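You operate a simulated robot arm through the tools that you are given. There is no shell and no other tool.

You run a simulated robot arm. Do the job below in one go: nothing can be reset, and whatever is moved stays where it is left.

JOB
Add water to the open cream kettle from the clear jug, then boil it.
Fine: about seventy ml, with the kettle off its base; lid shut, jug back; wait till it clicks off. Set down upright: clear jug.

Only the result counts: the job must be done as asked and must still hold three seconds after the hand-in. Knocking over, shifting, dropping, spilling or breaking anything else fails it. A push-on lid holds only when it is set on centred and level and pressed home; a screw cap is set on level and turned clockwise until tight.

ROBOT AND FRAMES
A 6-joint arm with a two-finger gripper, fixed in place. Base frame: the origin is on the floor under the middle of its stand, x ahead of it, y to its left, z up. Units: mm, rad, N and s.
It reaches about 1572 mm from its shoulder. Its first joint turns from -2.897 to 2.897 rad. Payload 2.45 kg.
The tool frame sits at the grasp point between the pads (the TCP): z along the fingers, y along the line on which they close. The tips reach 20 mm beyond it. The gripper opens to 140 mm; its body begins 168 mm behind the TCP.
Orientation is that of the tool frame in the base frame, as a unit quaternion [x, y, z, w]. With the fingers straight down and closing along the base's y, the tool's x points along the base's -x, its y along +y and its z along -z.

CONTROLS
- The arm moves only by the tool jog_arm. Its argument "commands" is a list of rows, each an object (a shift or turn left out is 0, a gripper value left out holds the last) with "offset": the shift along the base's x, y, z in mm, a list of three; "turn": the turn, a rotation vector about the base's x, y, z in rad, a list of three. In form: [{"offset": [x, y, z], "turn": [ax, ay, az]}, ...]. A call has 1 to 20 rows; each row is the pose to reach, as a shift and turn from the pose commanded when the call began. "gripper" is the opening, from 0 (shut) to 1 (fully open), set as the call begins (left out, the last holds). Rows are played at 5 a second. More than 50 mm and 0.15 rad between two rows, or a gripper value outside its range, and nothing of the call is played. A pose out of reach is approached as far as the arm can. The call stops where the force on the tool passes 40 N (or 10 N more than at its start, if that is more) or the arm is blocked; 0.2 s more then pass. Each finger travels about 45 mm/s and halts on what it meets, pressing with about 27 N; the grip force reading is that of the motor and also rises with nothing between the fingers. The clock runs only during rows and for 0.2 s after the last one: add rows that repeat a pose to give the fingers time. It gives the time, the measured TCP pose, the force on the tool (base axes), the opening and the grip force at its end, in the units of the frame above (readings bear some noise), with the torque about the TCP (base axes, N m) and any sound that the robot's microphone picked up.
- Cameras (640 x 400 px; columns grow to the right, rows downward): "scene" is fixed at [220.6, 650.2, 1676.3]; the picture's right is [-0.77, -0.64, 0.00], its down [-0.34, 0.41, -0.85] and it looks along [0.54, -0.65, -0.53] (base axes); focal length 354 px, centre (320, 200). "wrist" rides on the gripper at [78, 11, -209] in the tool frame; the picture's right is [-0.14, 0.99, 0.00], its down [-0.92, -0.13, -0.37] and it looks along [-0.36, -0.05, 0.93] (tool axes); focal length 280 px, centre (320, 200). There is no depth. A picture from a camera that has moved, and an enlarged one, comes with that camera's place and axes in the base frame and with its lens.
- get_image(camera): a new picture of that camera. The clock stands still meanwhile.
- zoom(camera, box): a new picture of the part [left, top, right, bottom] of that camera's present view, enlarged. The clock stands still meanwhile.
- job_done(): hands the job in; it is judged then, once.

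Nothing tells you positions but the pictures and the camera data. Unless the task says otherwise, let go and move clear before handing in.

The tools are called after "Emit:" as a command line: name --argument value ..., lists and objects as JSON in quotes. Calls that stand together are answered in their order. jog_arm: Moves the arm, as the interface text tells. Its arguments: {"type":"object","properties":{"commands":{"type":"array","items":{"type":"object","properties":{"offset":{"type":"array","items":{"type":"number"}},"turn":{"type":"array","items":{"type":"number"}}}}},"gripper":{"type":"number"}},"required":["commands"]} The other tools are called the same way: get_image (camera) takes a picture; zoom (camera, box) takes an enlarged picture of a part of a camera's view; job_done () hands the job in.

At the start:

```text
time_s: 0.0
tool_pos: [566.2, -18.1, 1436.4]
ee_rot: [-0.001, 1.0, 0.0, 0.001]
contact_force: [-0.7, 0.5, 0.1]
wrist_torque: [0.02, 0.01, -0.01]
gripper_width: 139.8
grasp_force: 0.0
```

scene: 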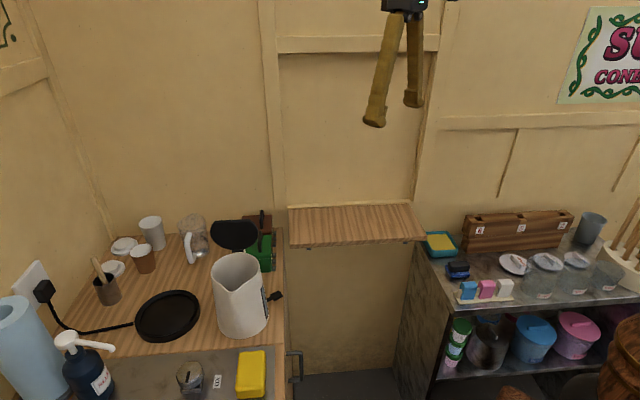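
wrist: 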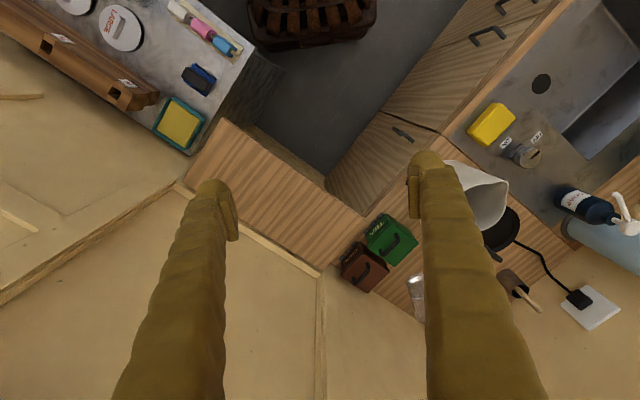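

I see a counter on the left with an open cream kettle standing off its black base, and a clear jug that may be behind it; I'll zoom in to identify everything before moving.

Emit:
zoom --camera "scene" --box '[80, 190, 300, 350]'

Emit:
zoom --camera "wrist" --box '[320, 130, 640, 330]'

Emit:
zoom --camera "scene" --box '[0, 240, 300, 400]'

```text
2.50 times, centred on (190, 270) of scene
camera zoom: at [220.6, 650.2, 1676.3], right [-0.77, -0.64, 0.0], down [-0.34, 0.41, -0.85], along [0.54, -0.65, -0.53], focal length 886 px, centre (645, 25)
```

zoom: 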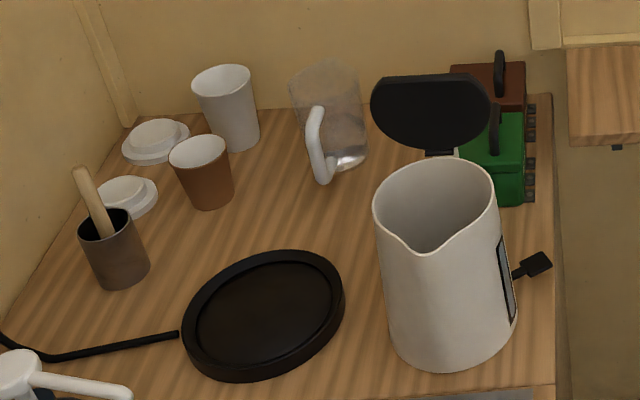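

```text
2.00 times, centred on (480, 230) of wrist
camera zoom: at [487.6, -7.0, 1646.5], right [0.14, 0.99, 0.0], down [0.92, -0.13, 0.37], along [0.37, -0.05, -0.93], focal length 561 px, centre (0, 140)
```

zoom: 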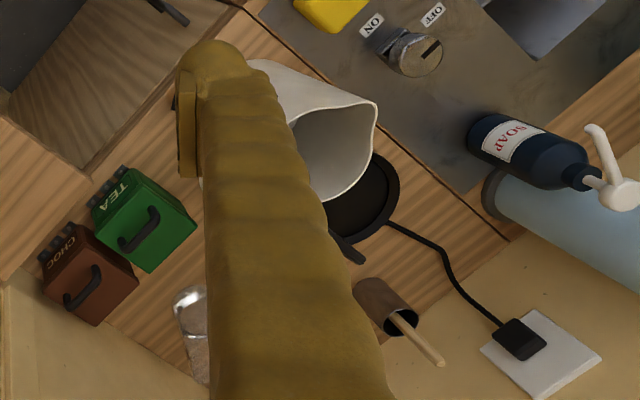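

```text
2.13 times, centred on (150, 320) of scene
camera zoom: at [220.6, 650.2, 1676.3], right [-0.77, -0.64, 0.0], down [-0.34, 0.41, -0.85], along [0.54, -0.65, -0.53], focal length 756 px, centre (683, -56)
```

zoom: 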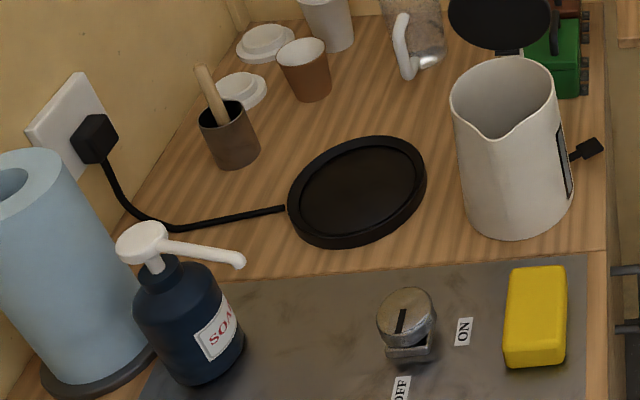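

The cream kettle stands beside its black round base on the wooden counter (surface about z 915), spout towards the scene camera. The clear jug is at the back near the wall with its handle towards the camera. I'll move the hand left at the present height for a wrist view.

Emit:
jog_arm --commands '[{"offset": [0, 40, 10]}, {"offset": [0, 80, 20]}, {"offset": [0, 120, 30]}, {"offset": [0, 160, 40]}, {"offset": [0, 200, 50]}, {"offset": [0, 240, 60]}, {"offset": [0, 280, 60]}, {"offset": [0, 310, 60]}, {"offset": [0, 310, 60]}]'

Emit:
get_image --camera "wrist"

Emit:
get_image --camera "scene"

```text
time_s: 2.0
tool_pos: [565.7, 293.0, 1497.5]
ee_rot: [-0.001, 1.0, 0.0, 0.001]
contact_force: [-0.7, -0.1, -0.1]
wrist_torque: [0.0, -0.03, -0.01]
gripper_width: 140.1
grasp_force: 0.1
```

```text
taken
camera wrist: at [488.2, 304.7, 1706.5], right [0.14, 0.99, 0.0], down [0.92, -0.13, 0.37], along [0.37, -0.05, -0.93], focal length 280 px, centre (320, 200)
```

wrist: 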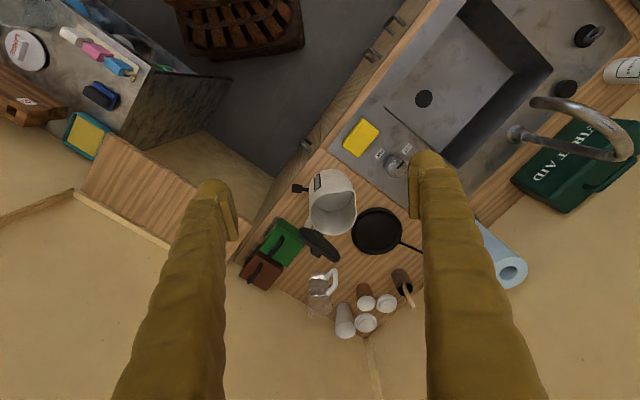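

```text
taken
```

scene: 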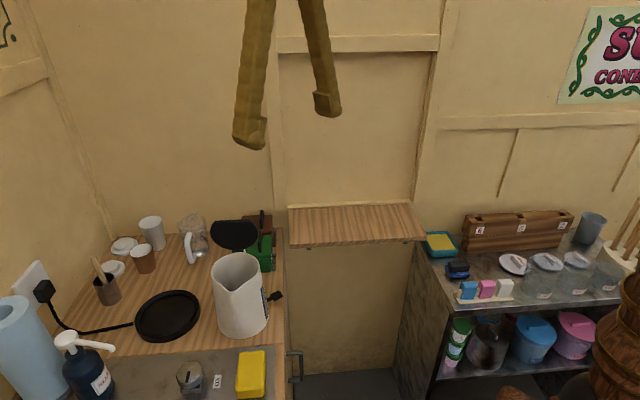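

The wrist view now shows the kettle, base, jug and cups from above between the fingers. I'll zoom in for detail.

Emit:
zoom --camera "wrist" --box '[230, 150, 430, 275]'

Emit:
zoom --camera "wrist" --box '[230, 220, 430, 345]'

Emit:
zoom --camera "scene" --box '[180, 200, 300, 275]'

Emit:
zoom --camera "scene" --box '[190, 260, 310, 335]'

```text
3.20 times, centred on (330, 212) of wrist
camera zoom: at [488.2, 304.7, 1706.5], right [0.14, 0.99, 0.0], down [0.92, -0.13, 0.37], along [0.37, -0.05, -0.93], focal length 897 px, centre (288, 160)
```

zoom: 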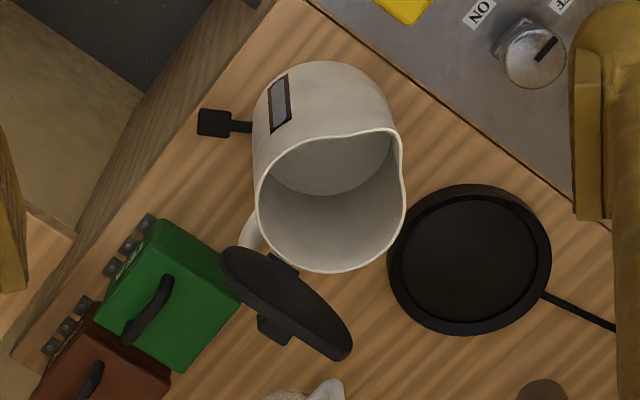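

```text
3.20 times, centred on (330, 282) of wrist
camera zoom: at [488.2, 304.7, 1706.5], right [0.14, 0.99, 0.0], down [0.92, -0.13, 0.37], along [0.37, -0.05, -0.93], focal length 897 px, centre (288, -64)
```

zoom: 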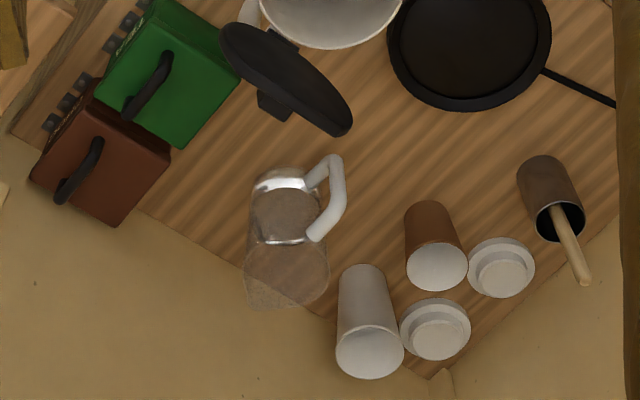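

```text
5.33 times, centred on (240, 238) of scene
camera zoom: at [220.6, 650.2, 1676.3], right [-0.77, -0.64, 0.0], down [-0.34, 0.41, -0.85], along [0.54, -0.65, -0.53], focal length 1889 px, centre (747, 0)
```

zoom: 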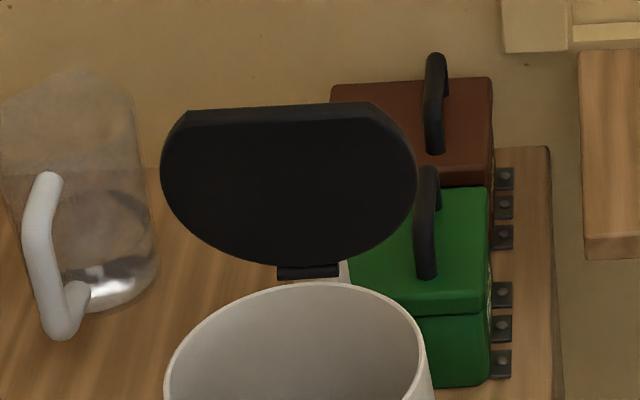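

```text
5.33 times, centred on (250, 298) of scene
camera zoom: at [220.6, 650.2, 1676.3], right [-0.77, -0.64, 0.0], down [-0.34, 0.41, -0.85], along [0.54, -0.65, -0.53], focal length 1889 px, centre (693, -320)
```

zoom: 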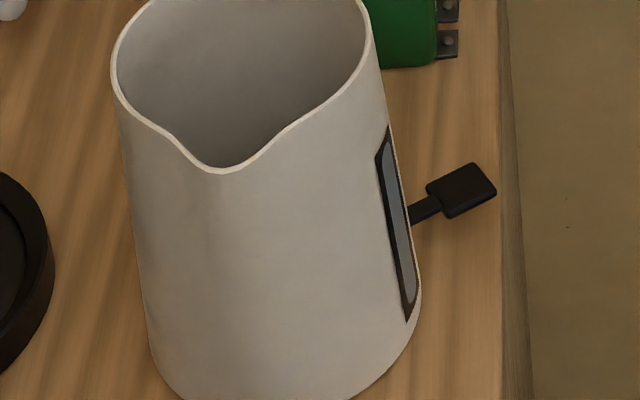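

The kettle axis is near (775, 298) with its rim about z 1095. Its handle points away from me at (+x,-y) and the open lid stands over the hinge. The base centre is near (934, 425). The jug is near (1105, 215) with its handle pointing to (-x,+y). I'll yaw the hand -45° and move to a look-out spot above the base.

Emit:
jog_arm --commands '[{"offset": [30, 15, -20], "turn": [0, 0, -0.08]}, {"offset": [60, 30, -40], "turn": [0, 0, -0.16]}, {"offset": [90, 45, -60], "turn": [0, 0, -0.24]}, {"offset": [120, 60, -80], "turn": [0, 0, -0.32]}, {"offset": [150, 75, -100], "turn": [0, 0, -0.4]}, {"offset": [180, 90, -120], "turn": [0, 0, -0.48]}, {"offset": [210, 105, -140], "turn": [0, 0, -0.56]}, {"offset": [240, 120, -160], "turn": [0, 0, -0.64]}, {"offset": [270, 135, -180], "turn": [0, 0, -0.72]}, {"offset": [290, 145, -200], "turn": [0, 0, -0.785]}, {"offset": [290, 145, -200], "turn": [0, 0, -0.785]}]'

Emit:
get_image --camera "wrist"

Emit:
get_image --camera "scene"

```text
time_s: 4.4
tool_pos: [855.9, 435.4, 1295.5]
ee_rot: [0.382, 0.924, -0.001, 0.001]
contact_force: [-0.3, -0.1, -0.5]
wrist_torque: [-0.01, -0.03, 0.02]
gripper_width: 139.9
grasp_force: 0.0
```

```text
taken
camera wrist: at [808.3, 499.4, 1505.5], right [0.8, 0.6, 0.0], down [0.56, -0.74, 0.37], along [0.22, -0.29, -0.93], focal length 280 px, centre (320, 200)
```

wrist: 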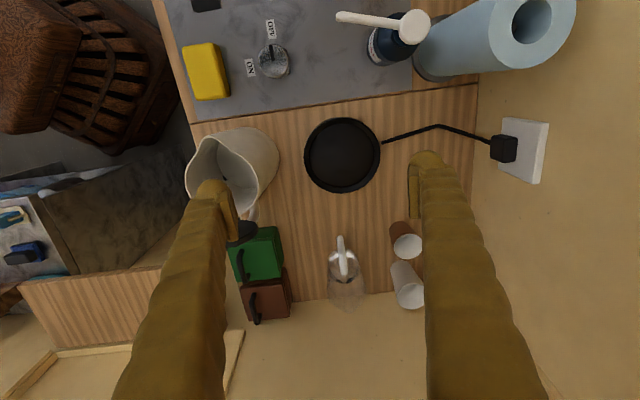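

```text
taken
```

scene: 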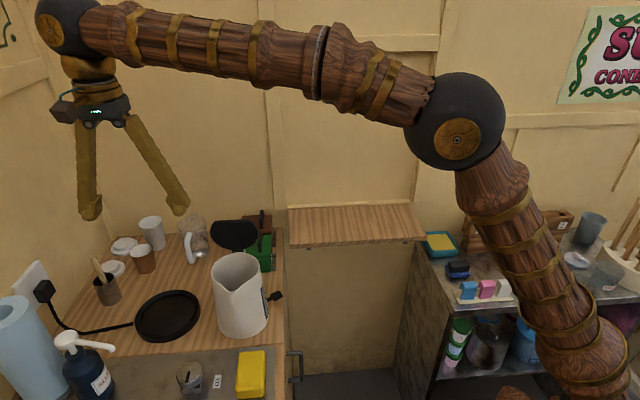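

The handle of the jug points toward the camera, aligned with the counter. I'll zoom in on the jug, the base and the plug.

Emit:
zoom --camera "wrist" --box '[240, 210, 440, 335]'

Emit:
zoom --camera "wrist" --box '[230, 0, 560, 206]'

Emit:
zoom --camera "wrist" --box '[170, 110, 330, 210]'

```text
3.20 times, centred on (340, 272) of wrist
camera zoom: at [808.3, 499.4, 1505.5], right [0.8, 0.6, 0.0], down [0.56, -0.74, 0.37], along [0.22, -0.29, -0.93], focal length 897 px, centre (256, -32)
```

zoom: 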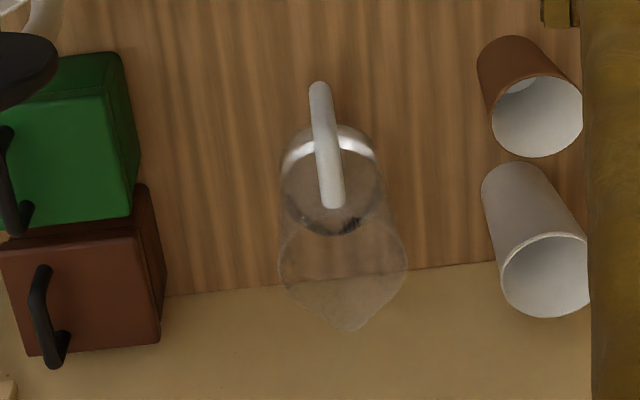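

```text
1.94 times, centred on (395, 103) of wrist
camera zoom: at [808.3, 499.4, 1505.5], right [0.8, 0.6, 0.0], down [0.56, -0.74, 0.37], along [0.22, -0.29, -0.93], focal length 544 px, centre (174, 388)
```

zoom: 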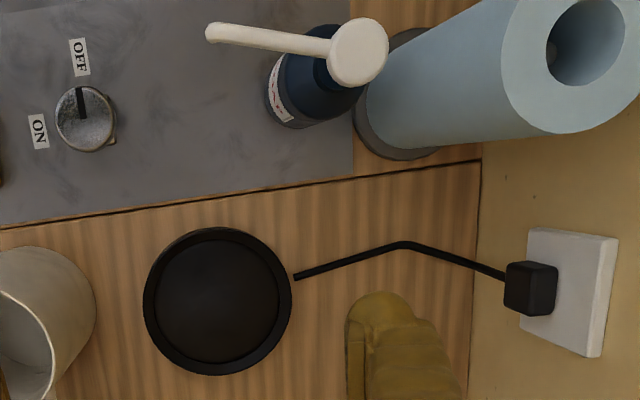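

```text
4.00 times, centred on (250, 160) of wrist
camera zoom: at [808.3, 499.4, 1505.5], right [0.8, 0.6, 0.0], down [0.56, -0.74, 0.37], along [0.22, -0.29, -0.93], focal length 1122 px, centre (600, 360)
```

zoom: 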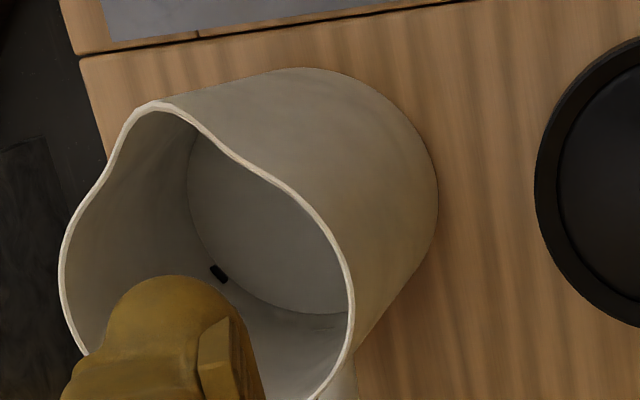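

The jug's spout faces the wall and the kettle looks empty. The knob on the sink plate points to OFF. Next I'll tilt the hand 45° and lower it for a side view of the jug and its water level.

Emit:
jog_arm --commands '[{"offset": [5, -1, -18], "turn": [-0.0694, -0.0694, 0]}, {"offset": [10, -2, -36], "turn": [-0.1388, -0.1388, 0]}, {"offset": [15, -3, -54], "turn": [-0.2082, -0.2082, 0]}, {"offset": [20, -4, -72], "turn": [-0.2776, -0.2776, 0]}, {"offset": [25, -5, -90], "turn": [-0.347, -0.347, 0]}, {"offset": [30, -6, -108], "turn": [-0.4164, -0.4164, 0]}, {"offset": [35, -7, -126], "turn": [-0.4858, -0.4858, 0]}, {"offset": [40, -10, -150], "turn": [-0.555, -0.555, 0]}, {"offset": [44, -10, -170], "turn": [-0.555, -0.555, 0]}, {"offset": [44, -10, -170], "turn": [-0.555, -0.555, 0]}]' --gripper 0.45

Emit:
get_image --camera "wrist"

Emit:
get_image --camera "scene"

```text
time_s: 6.6
tool_pos: [899.0, 426.1, 1126.0]
ee_rot: [0.354, 0.853, -0.148, 0.353]
contact_force: [0.2, 0.3, -0.7]
wrist_torque: [0.0, 0.06, -0.03]
gripper_width: 62.8
grasp_force: 0.0
```

```text
taken
camera wrist: at [763.0, 578.0, 1219.7], right [0.77, 0.63, 0.1], down [0.19, -0.36, 0.91], along [0.61, -0.68, -0.4], focal length 280 px, centre (320, 200)
```

wrist: 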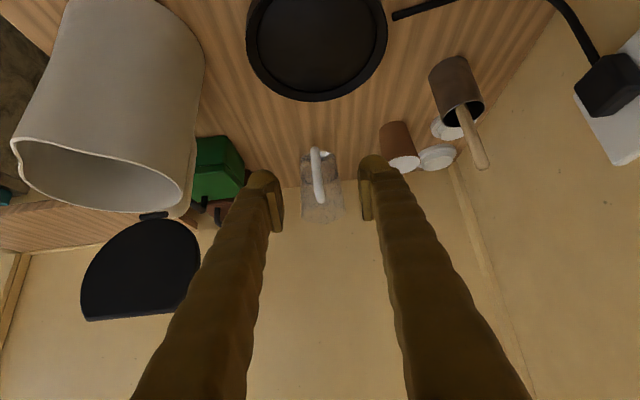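

```text
taken
```

scene: 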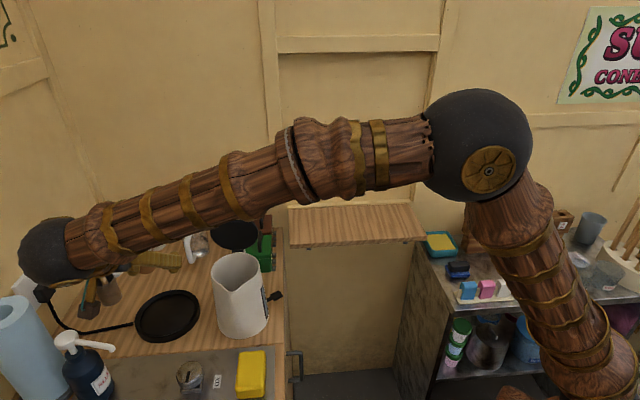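

The picture is upside down in this pose, with the jug between the fingers. I'll zoom in on it.

Emit:
zoom --camera "wrist" --box '[272, 130, 368, 240]'

Emit:
zoom --camera "wrist" --box '[0, 0, 260, 340]'

```text
3.64 times, centred on (320, 185) of wrist
camera zoom: at [763.0, 578.0, 1219.7], right [0.77, 0.63, 0.1], down [0.19, -0.36, 0.91], along [0.61, -0.68, -0.4], focal length 1020 px, centre (320, 254)
```

zoom: 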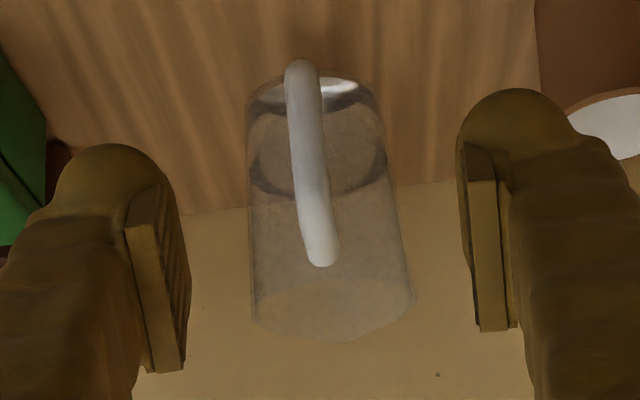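

```text
1.18 times, centred on (130, 170) of wrist
camera zoom: at [763.0, 578.0, 1219.7], right [0.77, 0.63, 0.1], down [0.19, -0.36, 0.91], along [0.61, -0.68, -0.4], focal length 330 px, centre (544, 235)
```

zoom: 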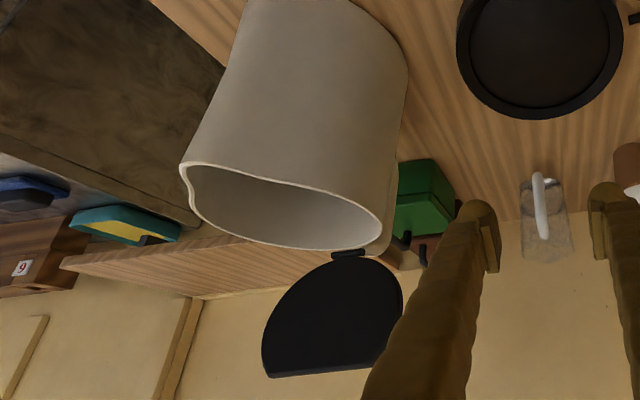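

The jug is about 138 mm tall and holds roughly 40 mm of water. Its handle bar runs vertically near (1045, 268), z 930–1030. I'll move to a pre-grasp point about 90 mm short of the handle and look again.

Emit:
jog_arm --commands '[{"offset": [20, -23, -15]}, {"offset": [40, -45, -30]}, {"offset": [60, -68, -46]}, {"offset": [80, -90, -62]}, {"offset": [101, -113, -77]}, {"offset": [101, -113, -77]}]'

Emit:
get_image --camera "wrist"

Emit:
zoom --camera "scene" --box '[20, 180, 280, 342]'

```text
time_s: 8.0
tool_pos: [1000.6, 312.9, 1052.0]
ee_rot: [0.353, 0.854, -0.147, 0.353]
contact_force: [0.4, -0.2, 0.4]
wrist_torque: [0.02, 0.01, 0.02]
gripper_width: 63.2
grasp_force: 0.1
```

```text
taken
camera wrist: at [865.0, 464.1, 1144.4], right [0.77, 0.63, 0.1], down [0.19, -0.37, 0.91], along [0.61, -0.68, -0.4], focal length 280 px, centre (320, 200)
```

wrist: 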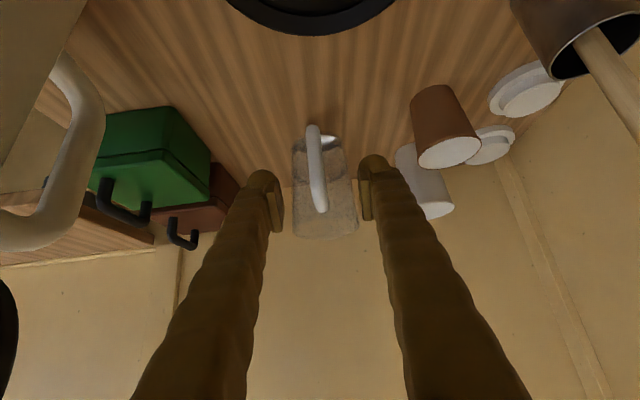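

```text
2.46 times, centred on (150, 261) of scene
camera zoom: at [220.6, 650.2, 1676.3], right [-0.77, -0.64, 0.0], down [-0.34, 0.41, -0.85], along [0.54, -0.65, -0.53], focal length 872 px, centre (738, 50)
```

zoom: 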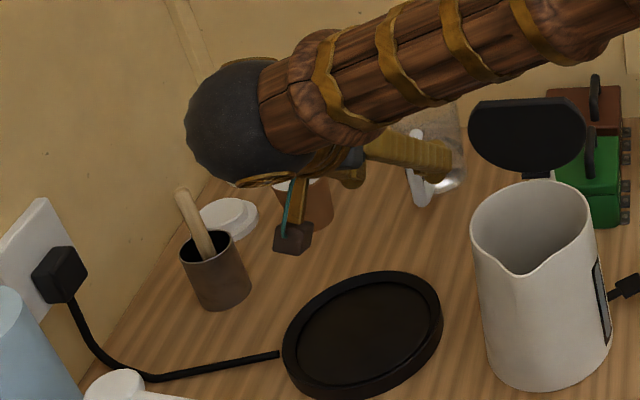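

The kettle's loop handle shows on the left of the wrist view, and the jug handle sits between the fingers. I'll zoom on both.

Emit:
zoom --camera "wrist" --box '[240, 100, 400, 250]'

Emit:
zoom --camera "wrist" --box '[0, 0, 240, 260]'

```text
2.67 times, centred on (320, 175) of wrist
camera zoom: at [865.0, 464.1, 1144.4], right [0.77, 0.63, 0.1], down [0.19, -0.37, 0.91], along [0.61, -0.68, -0.4], focal length 748 px, centre (320, 267)
```

zoom: 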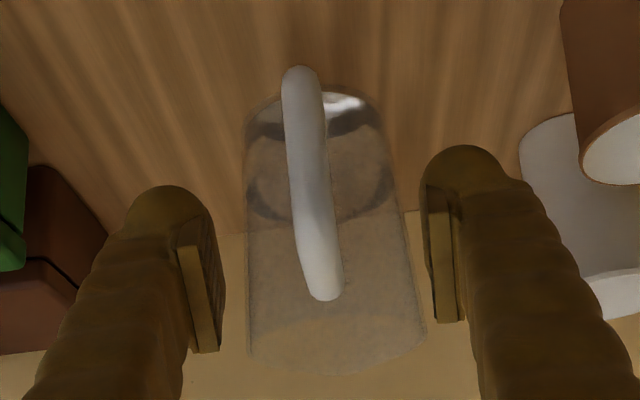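

```text
1.54 times, centred on (120, 130) of wrist
camera zoom: at [865.0, 464.1, 1144.4], right [0.77, 0.63, 0.1], down [0.19, -0.37, 0.91], along [0.61, -0.68, -0.4], focal length 431 px, centre (628, 308)
```

zoom: 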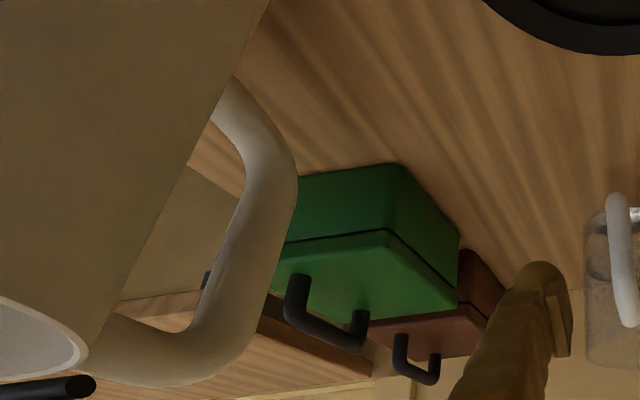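

I'll grip the jug by its body rather than the slanted handle, since that holds better. The jug axis is about (1091, 218). I'll open the fingers to roughly 115 mm here first, clear of everything, and check the side gaps.

Emit:
jog_arm --commands '[{"offset": [0, 0, 0]}, {"offset": [0, 0, 0]}, {"offset": [0, 0, 0]}, {"offset": [0, 0, 0]}]' --gripper 0.82

Emit:
get_image --camera "wrist"

```text
time_s: 9.0
tool_pos: [1000.9, 313.1, 1051.6]
ee_rot: [0.353, 0.854, -0.147, 0.353]
contact_force: [-0.1, -0.7, 0.1]
wrist_torque: [-0.04, -0.02, 0.01]
gripper_width: 114.8
grasp_force: 0.0
```

```text
taken
camera wrist: at [864.8, 464.2, 1144.5], right [0.77, 0.63, 0.1], down [0.19, -0.36, 0.91], along [0.61, -0.68, -0.4], focal length 280 px, centre (320, 200)
```

wrist: 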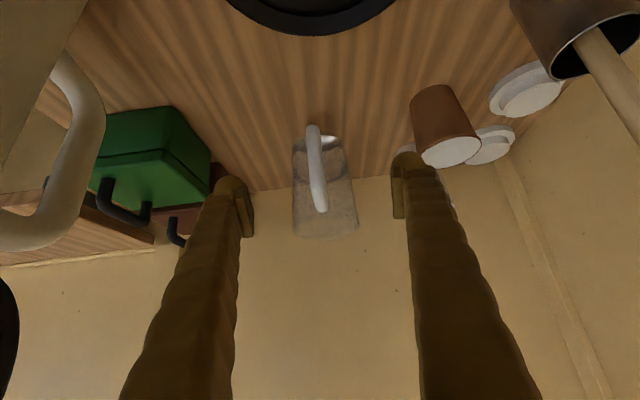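

The gaps to the brown cup (right) and the tins (left) are enough. I'll advance so the fingers straddle the jug body at mid-height.

Emit:
jog_arm --commands '[{"offset": [15, -16, -13]}, {"offset": [30, -32, -27]}, {"offset": [45, -48, -41]}, {"offset": [60, -64, -55]}, {"offset": [75, -79, -68]}, {"offset": [90, -95, -80]}, {"offset": [90, -95, -80]}]'

Emit:
get_image --camera "wrist"

Emit:
zoom --camera "scene" --box '[80, 180, 300, 318]'

```text
time_s: 10.6
tool_pos: [1090.0, 218.0, 972.5]
ee_rot: [0.353, 0.853, -0.147, 0.354]
contact_force: [-0.3, 0.2, 0.8]
wrist_torque: [0.0, 0.0, 0.01]
gripper_width: 114.9
grasp_force: 0.1
```

```text
taken
camera wrist: at [954.7, 370.2, 1065.0], right [0.77, 0.63, 0.1], down [0.19, -0.37, 0.91], along [0.61, -0.68, -0.4], focal length 280 px, centre (320, 200)
```

wrist: 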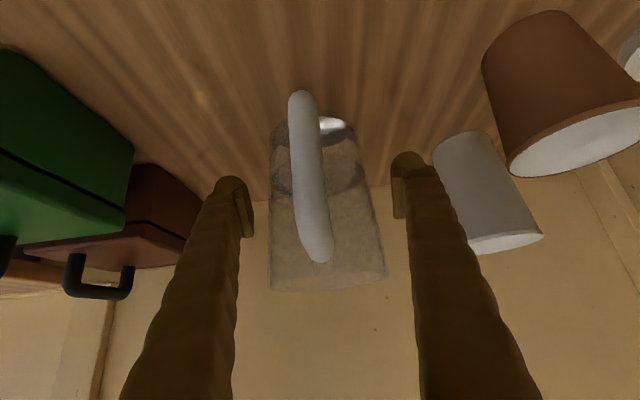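

```text
2.90 times, centred on (190, 249) of scene
camera zoom: at [220.6, 650.2, 1676.3], right [-0.77, -0.64, 0.0], down [-0.34, 0.41, -0.85], along [0.54, -0.65, -0.53], focal length 1027 px, centre (697, 58)
```

zoom: 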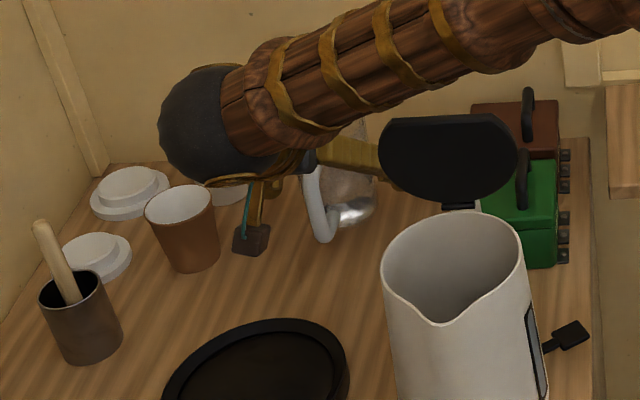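

The jug is centred between the pads. I'll zoom in to record the water level, then close the gripper.

Emit:
zoom --camera "wrist" --box '[240, 80, 420, 300]'

Emit:
jog_arm --commands '[{"offset": [0, 0, 0]}, {"offset": [0, 0, 0]}, {"offset": [0, 0, 0]}, {"offset": [0, 0, 0]}, {"offset": [0, 0, 0]}, {"offset": [0, 0, 0]}]' --gripper 0.4

Emit:
get_image --camera "wrist"

```text
1.82 times, centred on (330, 190) of wrist
camera zoom: at [954.7, 370.2, 1065.0], right [0.77, 0.63, 0.1], down [0.19, -0.37, 0.91], along [0.61, -0.68, -0.4], focal length 510 px, centre (302, 218)
```

zoom: 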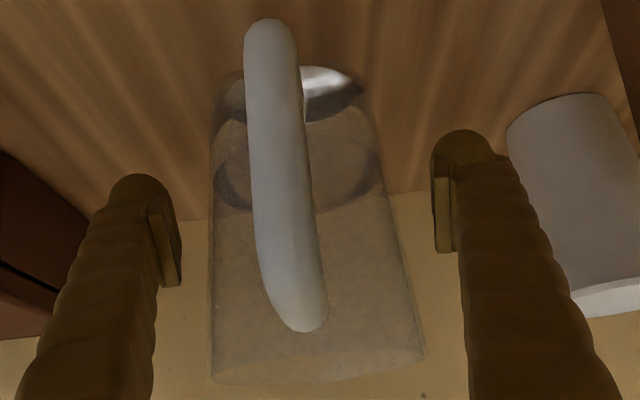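

```text
time_s: 12.0
tool_pos: [1090.9, 218.5, 971.6]
ee_rot: [0.353, 0.854, -0.147, 0.354]
contact_force: [-0.8, -0.9, 1.2]
wrist_torque: [0.06, -0.03, -0.01]
gripper_width: 85.5
grasp_force: 26.8
```

```text
taken
camera wrist: at [954.6, 370.2, 1065.0], right [0.77, 0.63, 0.1], down [0.19, -0.36, 0.91], along [0.61, -0.68, -0.4], focal length 280 px, centre (320, 200)
```

wrist: 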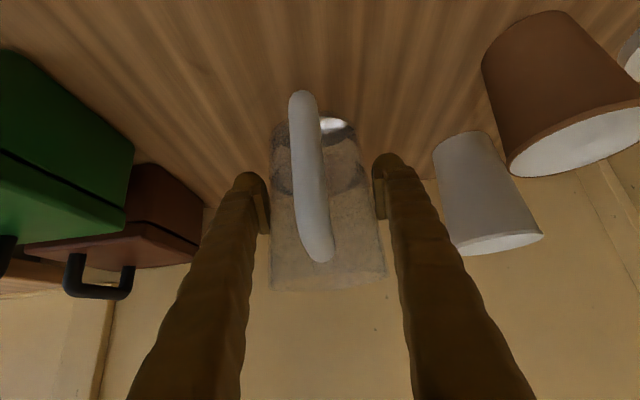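

The grip is firm (85.5 mm, 27 N). I'll lift gently 60 mm and check the hold.

Emit:
jog_arm --commands '[{"offset": [0, 0, 3]}, {"offset": [0, 0, 8]}, {"offset": [0, 0, 16]}, {"offset": [0, 0, 26]}, {"offset": [0, 0, 38]}, {"offset": [0, 0, 50]}, {"offset": [0, 0, 60]}, {"offset": [0, 0, 60]}, {"offset": [0, 0, 60]}]'

Emit:
get_image --camera "wrist"

Emit:
zoom --camera "scene" --box '[80, 180, 300, 318]'

```text
time_s: 14.0
tool_pos: [1090.3, 219.1, 1031.0]
ee_rot: [0.354, 0.854, -0.147, 0.353]
contact_force: [0.4, 0.5, -3.0]
wrist_torque: [-0.01, -0.04, -0.01]
gripper_width: 87.3
grasp_force: 26.5
```

```text
taken
camera wrist: at [955.2, 370.8, 1123.1], right [0.77, 0.63, 0.1], down [0.19, -0.36, 0.91], along [0.61, -0.68, -0.4], focal length 280 px, centre (320, 200)
```

wrist: 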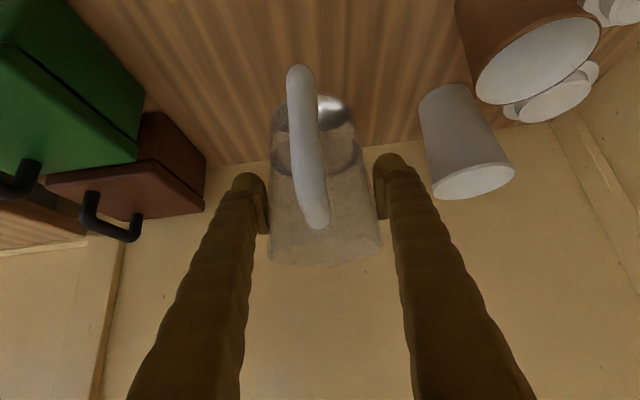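

```text
2.90 times, centred on (190, 249) of scene
camera zoom: at [220.6, 650.2, 1676.3], right [-0.77, -0.64, 0.0], down [-0.34, 0.41, -0.85], along [0.54, -0.65, -0.53], focal length 1027 px, centre (697, 58)
```

zoom: 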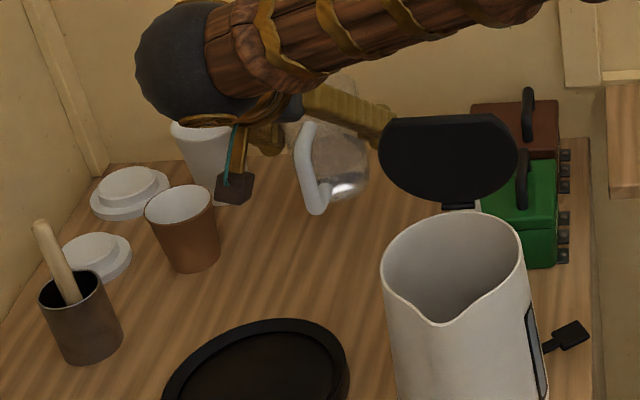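

The grip width rose from 85.5 to 87.3 mm and the jug sits lower in the view, so it slipped about 20 mm through the fingers. I'll hold still and see whether it keeps creeping.

Emit:
jog_arm --commands '[{"offset": [0, 0, 0]}, {"offset": [0, 0, 0]}, {"offset": [0, 0, 0]}, {"offset": [0, 0, 0]}]'

Emit:
get_image --camera "wrist"

```text
time_s: 15.0
tool_pos: [1089.7, 218.9, 1030.4]
ee_rot: [0.353, 0.853, -0.147, 0.354]
contact_force: [0.0, -0.6, -2.6]
wrist_torque: [0.01, -0.03, 0.0]
gripper_width: 87.2
grasp_force: 27.1
```

```text
taken
camera wrist: at [955.2, 370.8, 1123.0], right [0.77, 0.63, 0.1], down [0.19, -0.36, 0.91], along [0.61, -0.68, -0.4], focal length 280 px, centre (320, 200)
```

wrist: 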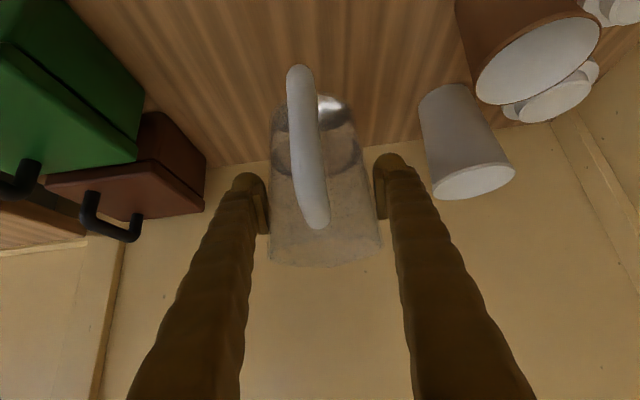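

No creep while held still. I'll zoom in to compare the jug's attitude, then test with another small slow lift.

Emit:
zoom --camera "wrist" --box '[240, 60, 420, 280]'

Emit:
jog_arm --commands '[{"offset": [0, 0, 4]}, {"offset": [0, 0, 10]}, {"offset": [0, 0, 16]}, {"offset": [0, 0, 22]}, {"offset": [0, 0, 28]}, {"offset": [0, 0, 30]}, {"offset": [0, 0, 30]}]'

Emit:
zoom --camera "wrist" --box '[240, 60, 420, 280]'

```text
1.82 times, centred on (330, 170) of wrist
camera zoom: at [955.2, 370.8, 1123.0], right [0.77, 0.63, 0.1], down [0.19, -0.36, 0.91], along [0.61, -0.68, -0.4], focal length 510 px, centre (302, 254)
```

zoom: 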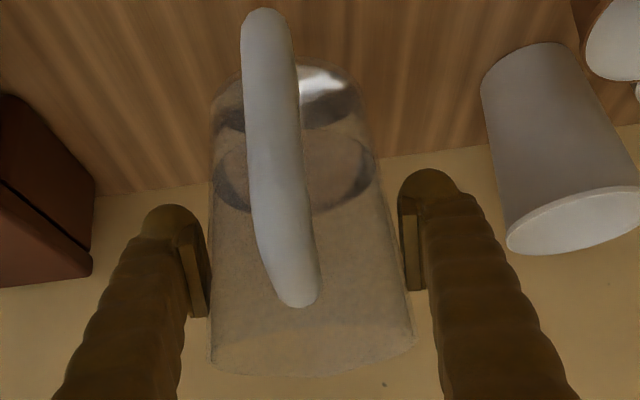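

```text
time_s: 16.6
tool_pos: [1091.0, 219.1, 1060.1]
ee_rot: [0.353, 0.853, -0.147, 0.354]
contact_force: [0.3, -0.2, -2.5]
wrist_torque: [-0.01, -0.02, 0.01]
gripper_width: 87.1
grasp_force: 27.6
```

```text
1.82 times, centred on (330, 170) of wrist
camera zoom: at [954.7, 371.0, 1152.5], right [0.77, 0.63, 0.1], down [0.19, -0.36, 0.91], along [0.61, -0.68, -0.4], focal length 510 px, centre (302, 254)
```

zoom: 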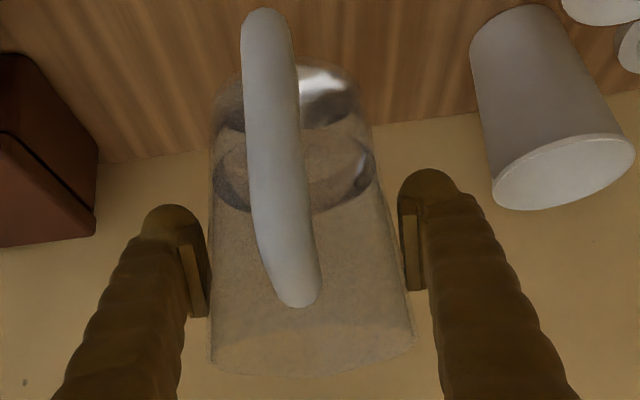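

The jug is now steady in the grip, with no more slip over the second lift. I'll raise it well above the kettle's open lid (lid top about z 1197).

Emit:
jog_arm --commands '[{"offset": [0, 0, 10]}, {"offset": [0, 0, 30]}, {"offset": [0, 0, 55]}, {"offset": [-5, 0, 80]}, {"offset": [-10, 0, 105]}, {"offset": [-15, 0, 130]}, {"offset": [-20, 0, 155]}, {"offset": [-25, 0, 180]}, {"offset": [-30, 0, 205]}, {"offset": [-35, 0, 230]}, {"offset": [-40, 0, 255]}, {"offset": [-40, 0, 268]}, {"offset": [-40, 0, 275]}, {"offset": [-40, 0, 275]}]'

Emit:
get_image --camera "wrist"

Emit:
get_image --camera "scene"

```text
time_s: 19.6
tool_pos: [1049.4, 218.4, 1334.4]
ee_rot: [0.353, 0.854, -0.146, 0.353]
contact_force: [0.0, 0.6, -2.7]
wrist_torque: [-0.02, -0.03, 0.0]
gripper_width: 87.1
grasp_force: 27.1
```

```text
taken
camera wrist: at [915.3, 370.5, 1427.2], right [0.77, 0.63, 0.1], down [0.19, -0.37, 0.91], along [0.61, -0.68, -0.4], focal length 280 px, centre (320, 200)
```

wrist: 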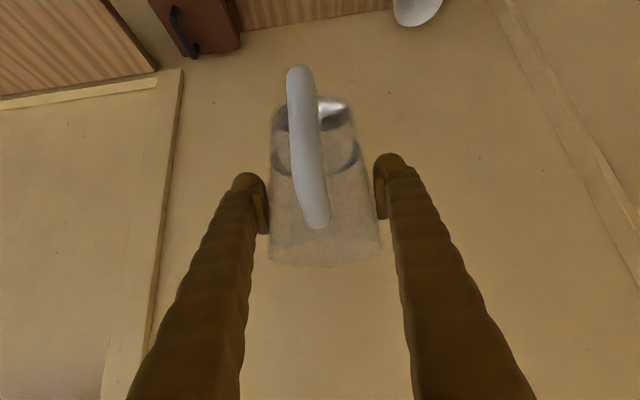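

```text
taken
```

scene: 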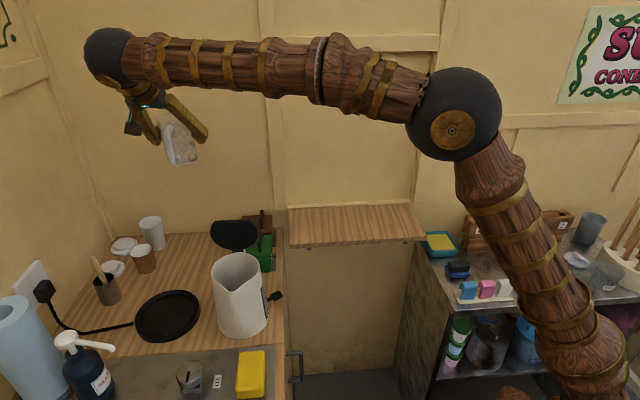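

The jug is holding well. I'll carry it level over the kettle to its near side and yaw +90°, so that it can pour toward (+x,+y) in full view of the scene camera.

Emit:
jog_arm --commands '[{"offset": [-10, 2, 0], "turn": [0, 0, 0.04]}, {"offset": [-30, 5, 0], "turn": [0, 0, 0.13]}, {"offset": [-55, 9, 0], "turn": [0, 0, 0.24]}, {"offset": [-80, 13, 0], "turn": [0, 0, 0.35]}, {"offset": [-105, 17, 0], "turn": [0, 0, 0.46]}, {"offset": [-130, 21, 0], "turn": [0, 0, 0.57]}, {"offset": [-155, 25, 0], "turn": [0, 0, 0.68]}, {"offset": [-180, 29, 0], "turn": [0, 0, 0.79]}, {"offset": [-205, 33, 0], "turn": [0, 0, 0.9]}, {"offset": [-230, 37, 0], "turn": [0, 0, 1.01]}, {"offset": [-255, 41, 0], "turn": [0, 0, 1.12]}, {"offset": [-280, 45, 0], "turn": [0, 0, 1.23]}, {"offset": [-305, 49, 0], "turn": [0, 0, 1.34]}, {"offset": [-330, 52, 0], "turn": [0, 0, 1.45]}, {"offset": [-345, 54, 0], "turn": [0, 0, 1.54]}, {"offset": [-351, 55, 0], "turn": [0, 0, 1.571]}, {"offset": [-351, 55, 0], "turn": [0, 0, 1.571]}]'

Emit:
get_image --camera "wrist"

Emit:
get_image --camera "scene"

```text
time_s: 23.2
tool_pos: [698.7, 274.0, 1335.7]
ee_rot: [-0.355, 0.853, 0.147, 0.354]
contact_force: [-0.1, 0.5, -2.4]
wrist_torque: [-0.01, -0.01, 0.02]
gripper_width: 86.9
grasp_force: 26.8
```

```text
taken
camera wrist: at [547.7, 138.4, 1427.7], right [-0.63, 0.77, 0.1], down [0.36, 0.19, 0.91], along [0.68, 0.61, -0.4], focal length 280 px, centre (320, 200)
```

wrist: 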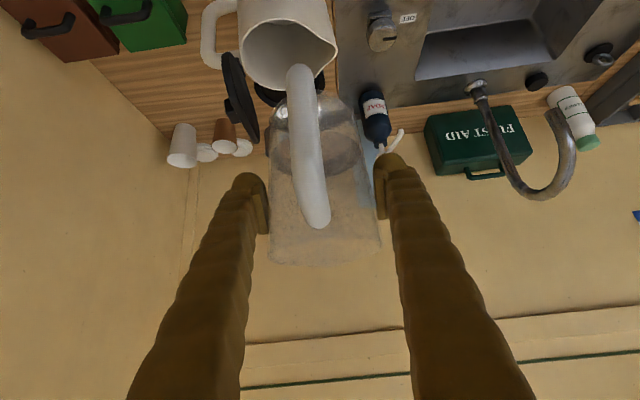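

```text
taken
```

scene: 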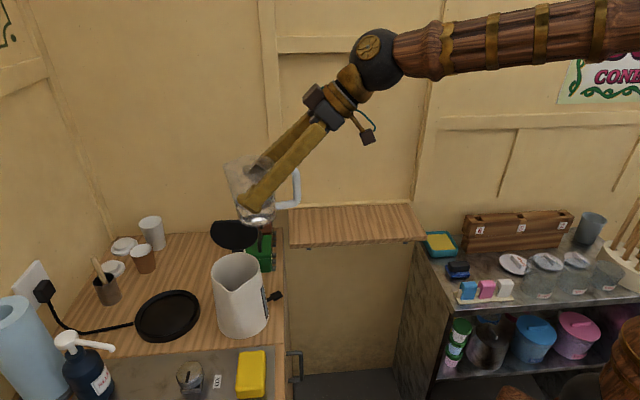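

The jug is now over the near side of the kettle and side-on to the scene camera. I'll zoom in to read the water level.

Emit:
zoom --camera "scene" --box '[215, 145, 311, 235]'

Emit:
zoom --camera "wrist" --box '[240, 60, 420, 280]'

Emit:
zoom --camera "wrist" --box '[180, 0, 420, 150]'

```text
4.44 times, centred on (263, 190) of scene
camera zoom: at [220.6, 650.2, 1676.3], right [-0.77, -0.64, 0.0], down [-0.34, 0.41, -0.85], along [0.54, -0.65, -0.53], focal length 1574 px, centre (573, 244)
```

zoom: 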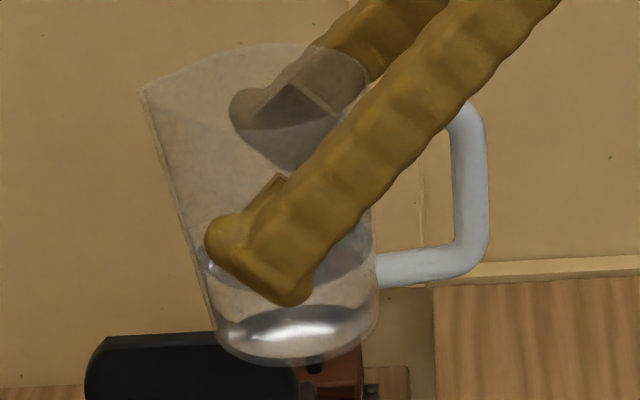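

```text
1.82 times, centred on (330, 170) of wrist
camera zoom: at [547.7, 138.4, 1427.7], right [-0.63, 0.77, 0.1], down [0.36, 0.19, 0.91], along [0.68, 0.61, -0.4], focal length 510 px, centre (302, 254)
```

zoom: 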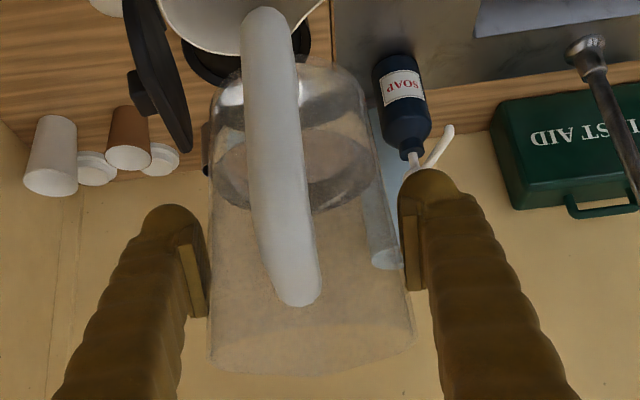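

```text
2.67 times, centred on (300, 75) of wrist
camera zoom: at [547.7, 138.4, 1427.7], right [-0.63, 0.77, 0.1], down [0.36, 0.19, 0.91], along [0.68, 0.61, -0.4], focal length 748 px, centre (373, 533)
```

zoom: 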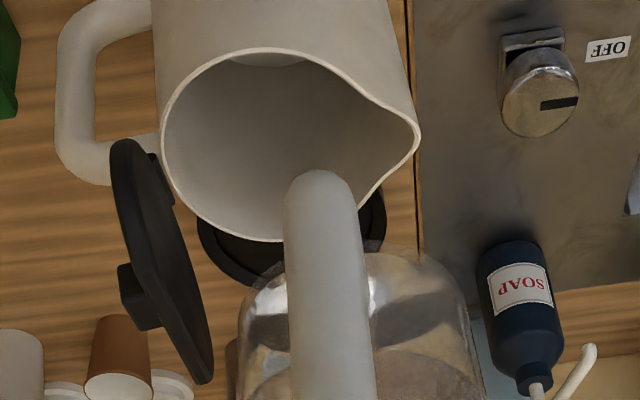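

I read about 36 mm of water in the jug (roughly 160 ml), so 70 ml should drop the level by about 15 mm. I'll tilt in small steps, checking for slip, starting with about 25° at this height.

Emit:
jog_arm --commands '[{"turn": [-0.05, 0.05, 0]}, {"turn": [-0.1, 0.1, 0]}, {"turn": [-0.15, 0.15, 0]}, {"turn": [-0.2, 0.2, 0]}, {"turn": [-0.25, 0.25, 0]}, {"turn": [-0.3, 0.3, 0]}, {"turn": [-0.3, 0.3, 0]}]'

Emit:
zoom --camera "wrist" --box '[240, 60, 420, 280]'

Emit:
zoom --camera "scene" --box '[180, 120, 340, 270]'

```text
time_s: 24.8
tool_pos: [699.6, 273.4, 1334.9]
ee_rot: [-0.378, 0.908, 0.069, 0.166]
contact_force: [0.1, -0.2, -2.0]
wrist_torque: [-0.01, 0.0, 0.01]
gripper_width: 87.4
grasp_force: 27.2
```

```text
1.82 times, centred on (330, 170) of wrist
camera zoom: at [588.4, 178.0, 1503.6], right [-0.61, 0.79, 0.05], down [0.61, 0.43, 0.67], along [0.51, 0.44, -0.74], focal length 510 px, centre (302, 254)
```

zoom: 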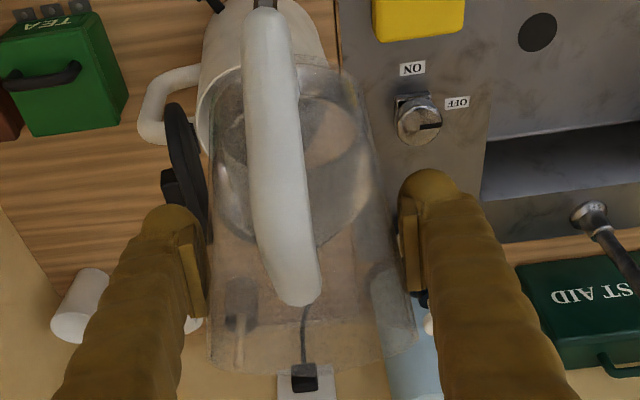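

```text
2.67 times, centred on (260, 195) of scene
camera zoom: at [220.6, 650.2, 1676.3], right [-0.77, -0.64, 0.0], down [-0.34, 0.41, -0.85], along [0.54, -0.65, -0.53], focal length 945 px, centre (480, 213)
```

zoom: 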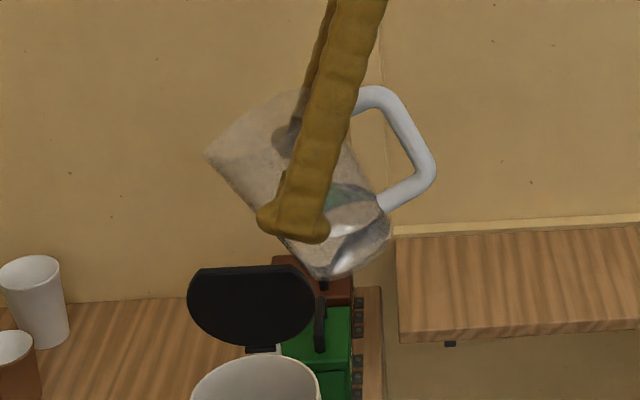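

No slip and the water stays level. I'll go on to about 50° at this height and check again.

Emit:
jog_arm --commands '[{"turn": [-0.05, 0.05, 0]}, {"turn": [-0.1, 0.1, 0]}, {"turn": [-0.15, 0.15, 0]}, {"turn": [-0.2, 0.2, 0]}, {"turn": [-0.25, 0.25, 0]}, {"turn": [-0.3, 0.3, 0]}, {"turn": [-0.317, 0.317, 0]}, {"turn": [-0.317, 0.317, 0]}]'

Emit:
zoom --camera "wrist" --box '[240, 60, 420, 280]'

Emit:
zoom --camera "scene" --box '[180, 120, 340, 270]'

```text
time_s: 26.6
tool_pos: [699.3, 274.4, 1335.6]
ee_rot: [-0.384, 0.922, -0.017, -0.04]
contact_force: [1.7, 1.2, -2.7]
wrist_torque: [0.01, -0.03, 0.02]
gripper_width: 87.4
grasp_force: 27.1
```

```text
1.82 times, centred on (330, 170) of wrist
camera zoom: at [649.9, 239.4, 1550.5], right [-0.6, 0.8, -0.01], down [0.76, 0.58, 0.29], along [0.24, 0.16, -0.96], focal length 510 px, centre (302, 254)
```

zoom: 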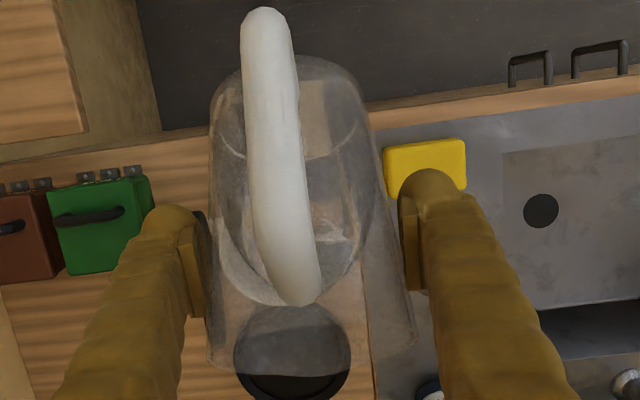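

```text
2.67 times, centred on (260, 195) of scene
camera zoom: at [220.6, 650.2, 1676.3], right [-0.77, -0.64, 0.0], down [-0.34, 0.41, -0.85], along [0.54, -0.65, -0.53], focal length 945 px, centre (480, 213)
```

zoom: 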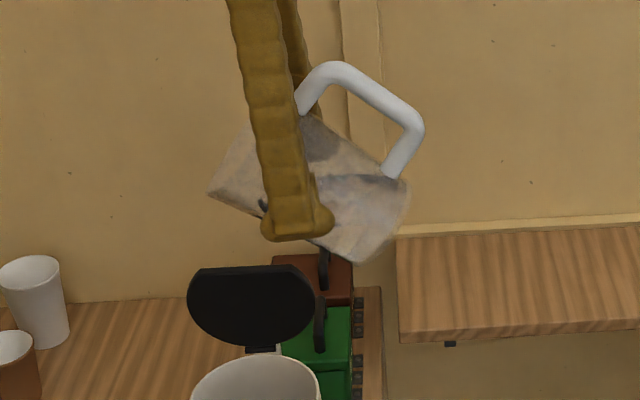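

It holds at 50° and the water is still short of the lip. I'll lower the tilted jug so its spout sits just above the kettle's opening.

Emit:
jog_arm --commands '[{"offset": [-1, -1, -15]}, {"offset": [-2, -2, -40]}, {"offset": [-3, -3, -65]}, {"offset": [-4, -4, -90]}, {"offset": [-5, -5, -115]}, {"offset": [-5, -5, -140]}, {"offset": [-5, -5, -160]}, {"offset": [-5, -5, -172]}, {"offset": [-5, -5, -175]}, {"offset": [-5, -5, -175]}]'

Emit:
zoom --camera "wrist" --box '[220, 40, 440, 310]'

Emit:
zoom --camera "scene" --box '[170, 180, 330, 345]'

```text
time_s: 28.8
tool_pos: [695.3, 268.1, 1160.0]
ee_rot: [-0.383, 0.923, -0.017, -0.041]
contact_force: [0.4, 0.0, -2.6]
wrist_torque: [0.04, -0.02, -0.02]
gripper_width: 87.2
grasp_force: 27.3
```

```text
1.48 times, centred on (330, 175) of wrist
camera zoom: at [645.7, 234.1, 1375.3], right [-0.6, 0.8, -0.01], down [0.76, 0.58, 0.29], along [0.24, 0.16, -0.96], focal length 415 px, centre (305, 237)
```

zoom: 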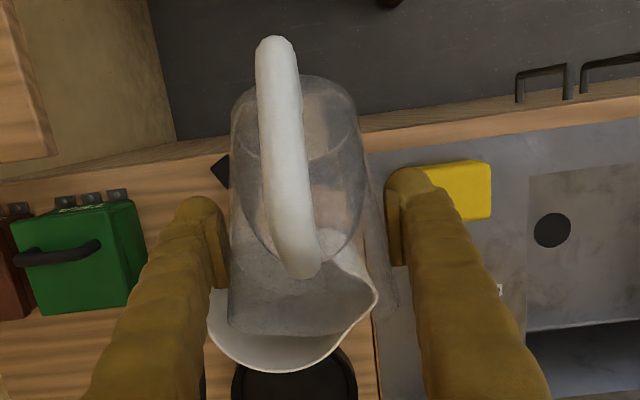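

```text
2.42 times, centred on (250, 262) of scene
camera zoom: at [220.6, 650.2, 1676.3], right [-0.77, -0.64, 0.0], down [-0.34, 0.41, -0.85], along [0.54, -0.65, -0.53], focal length 859 px, centre (490, 48)
```

zoom: 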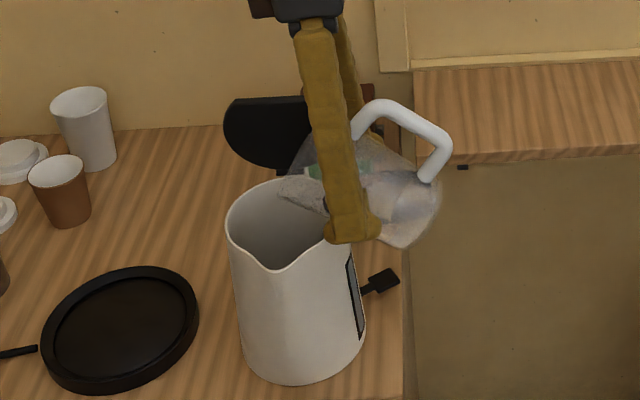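

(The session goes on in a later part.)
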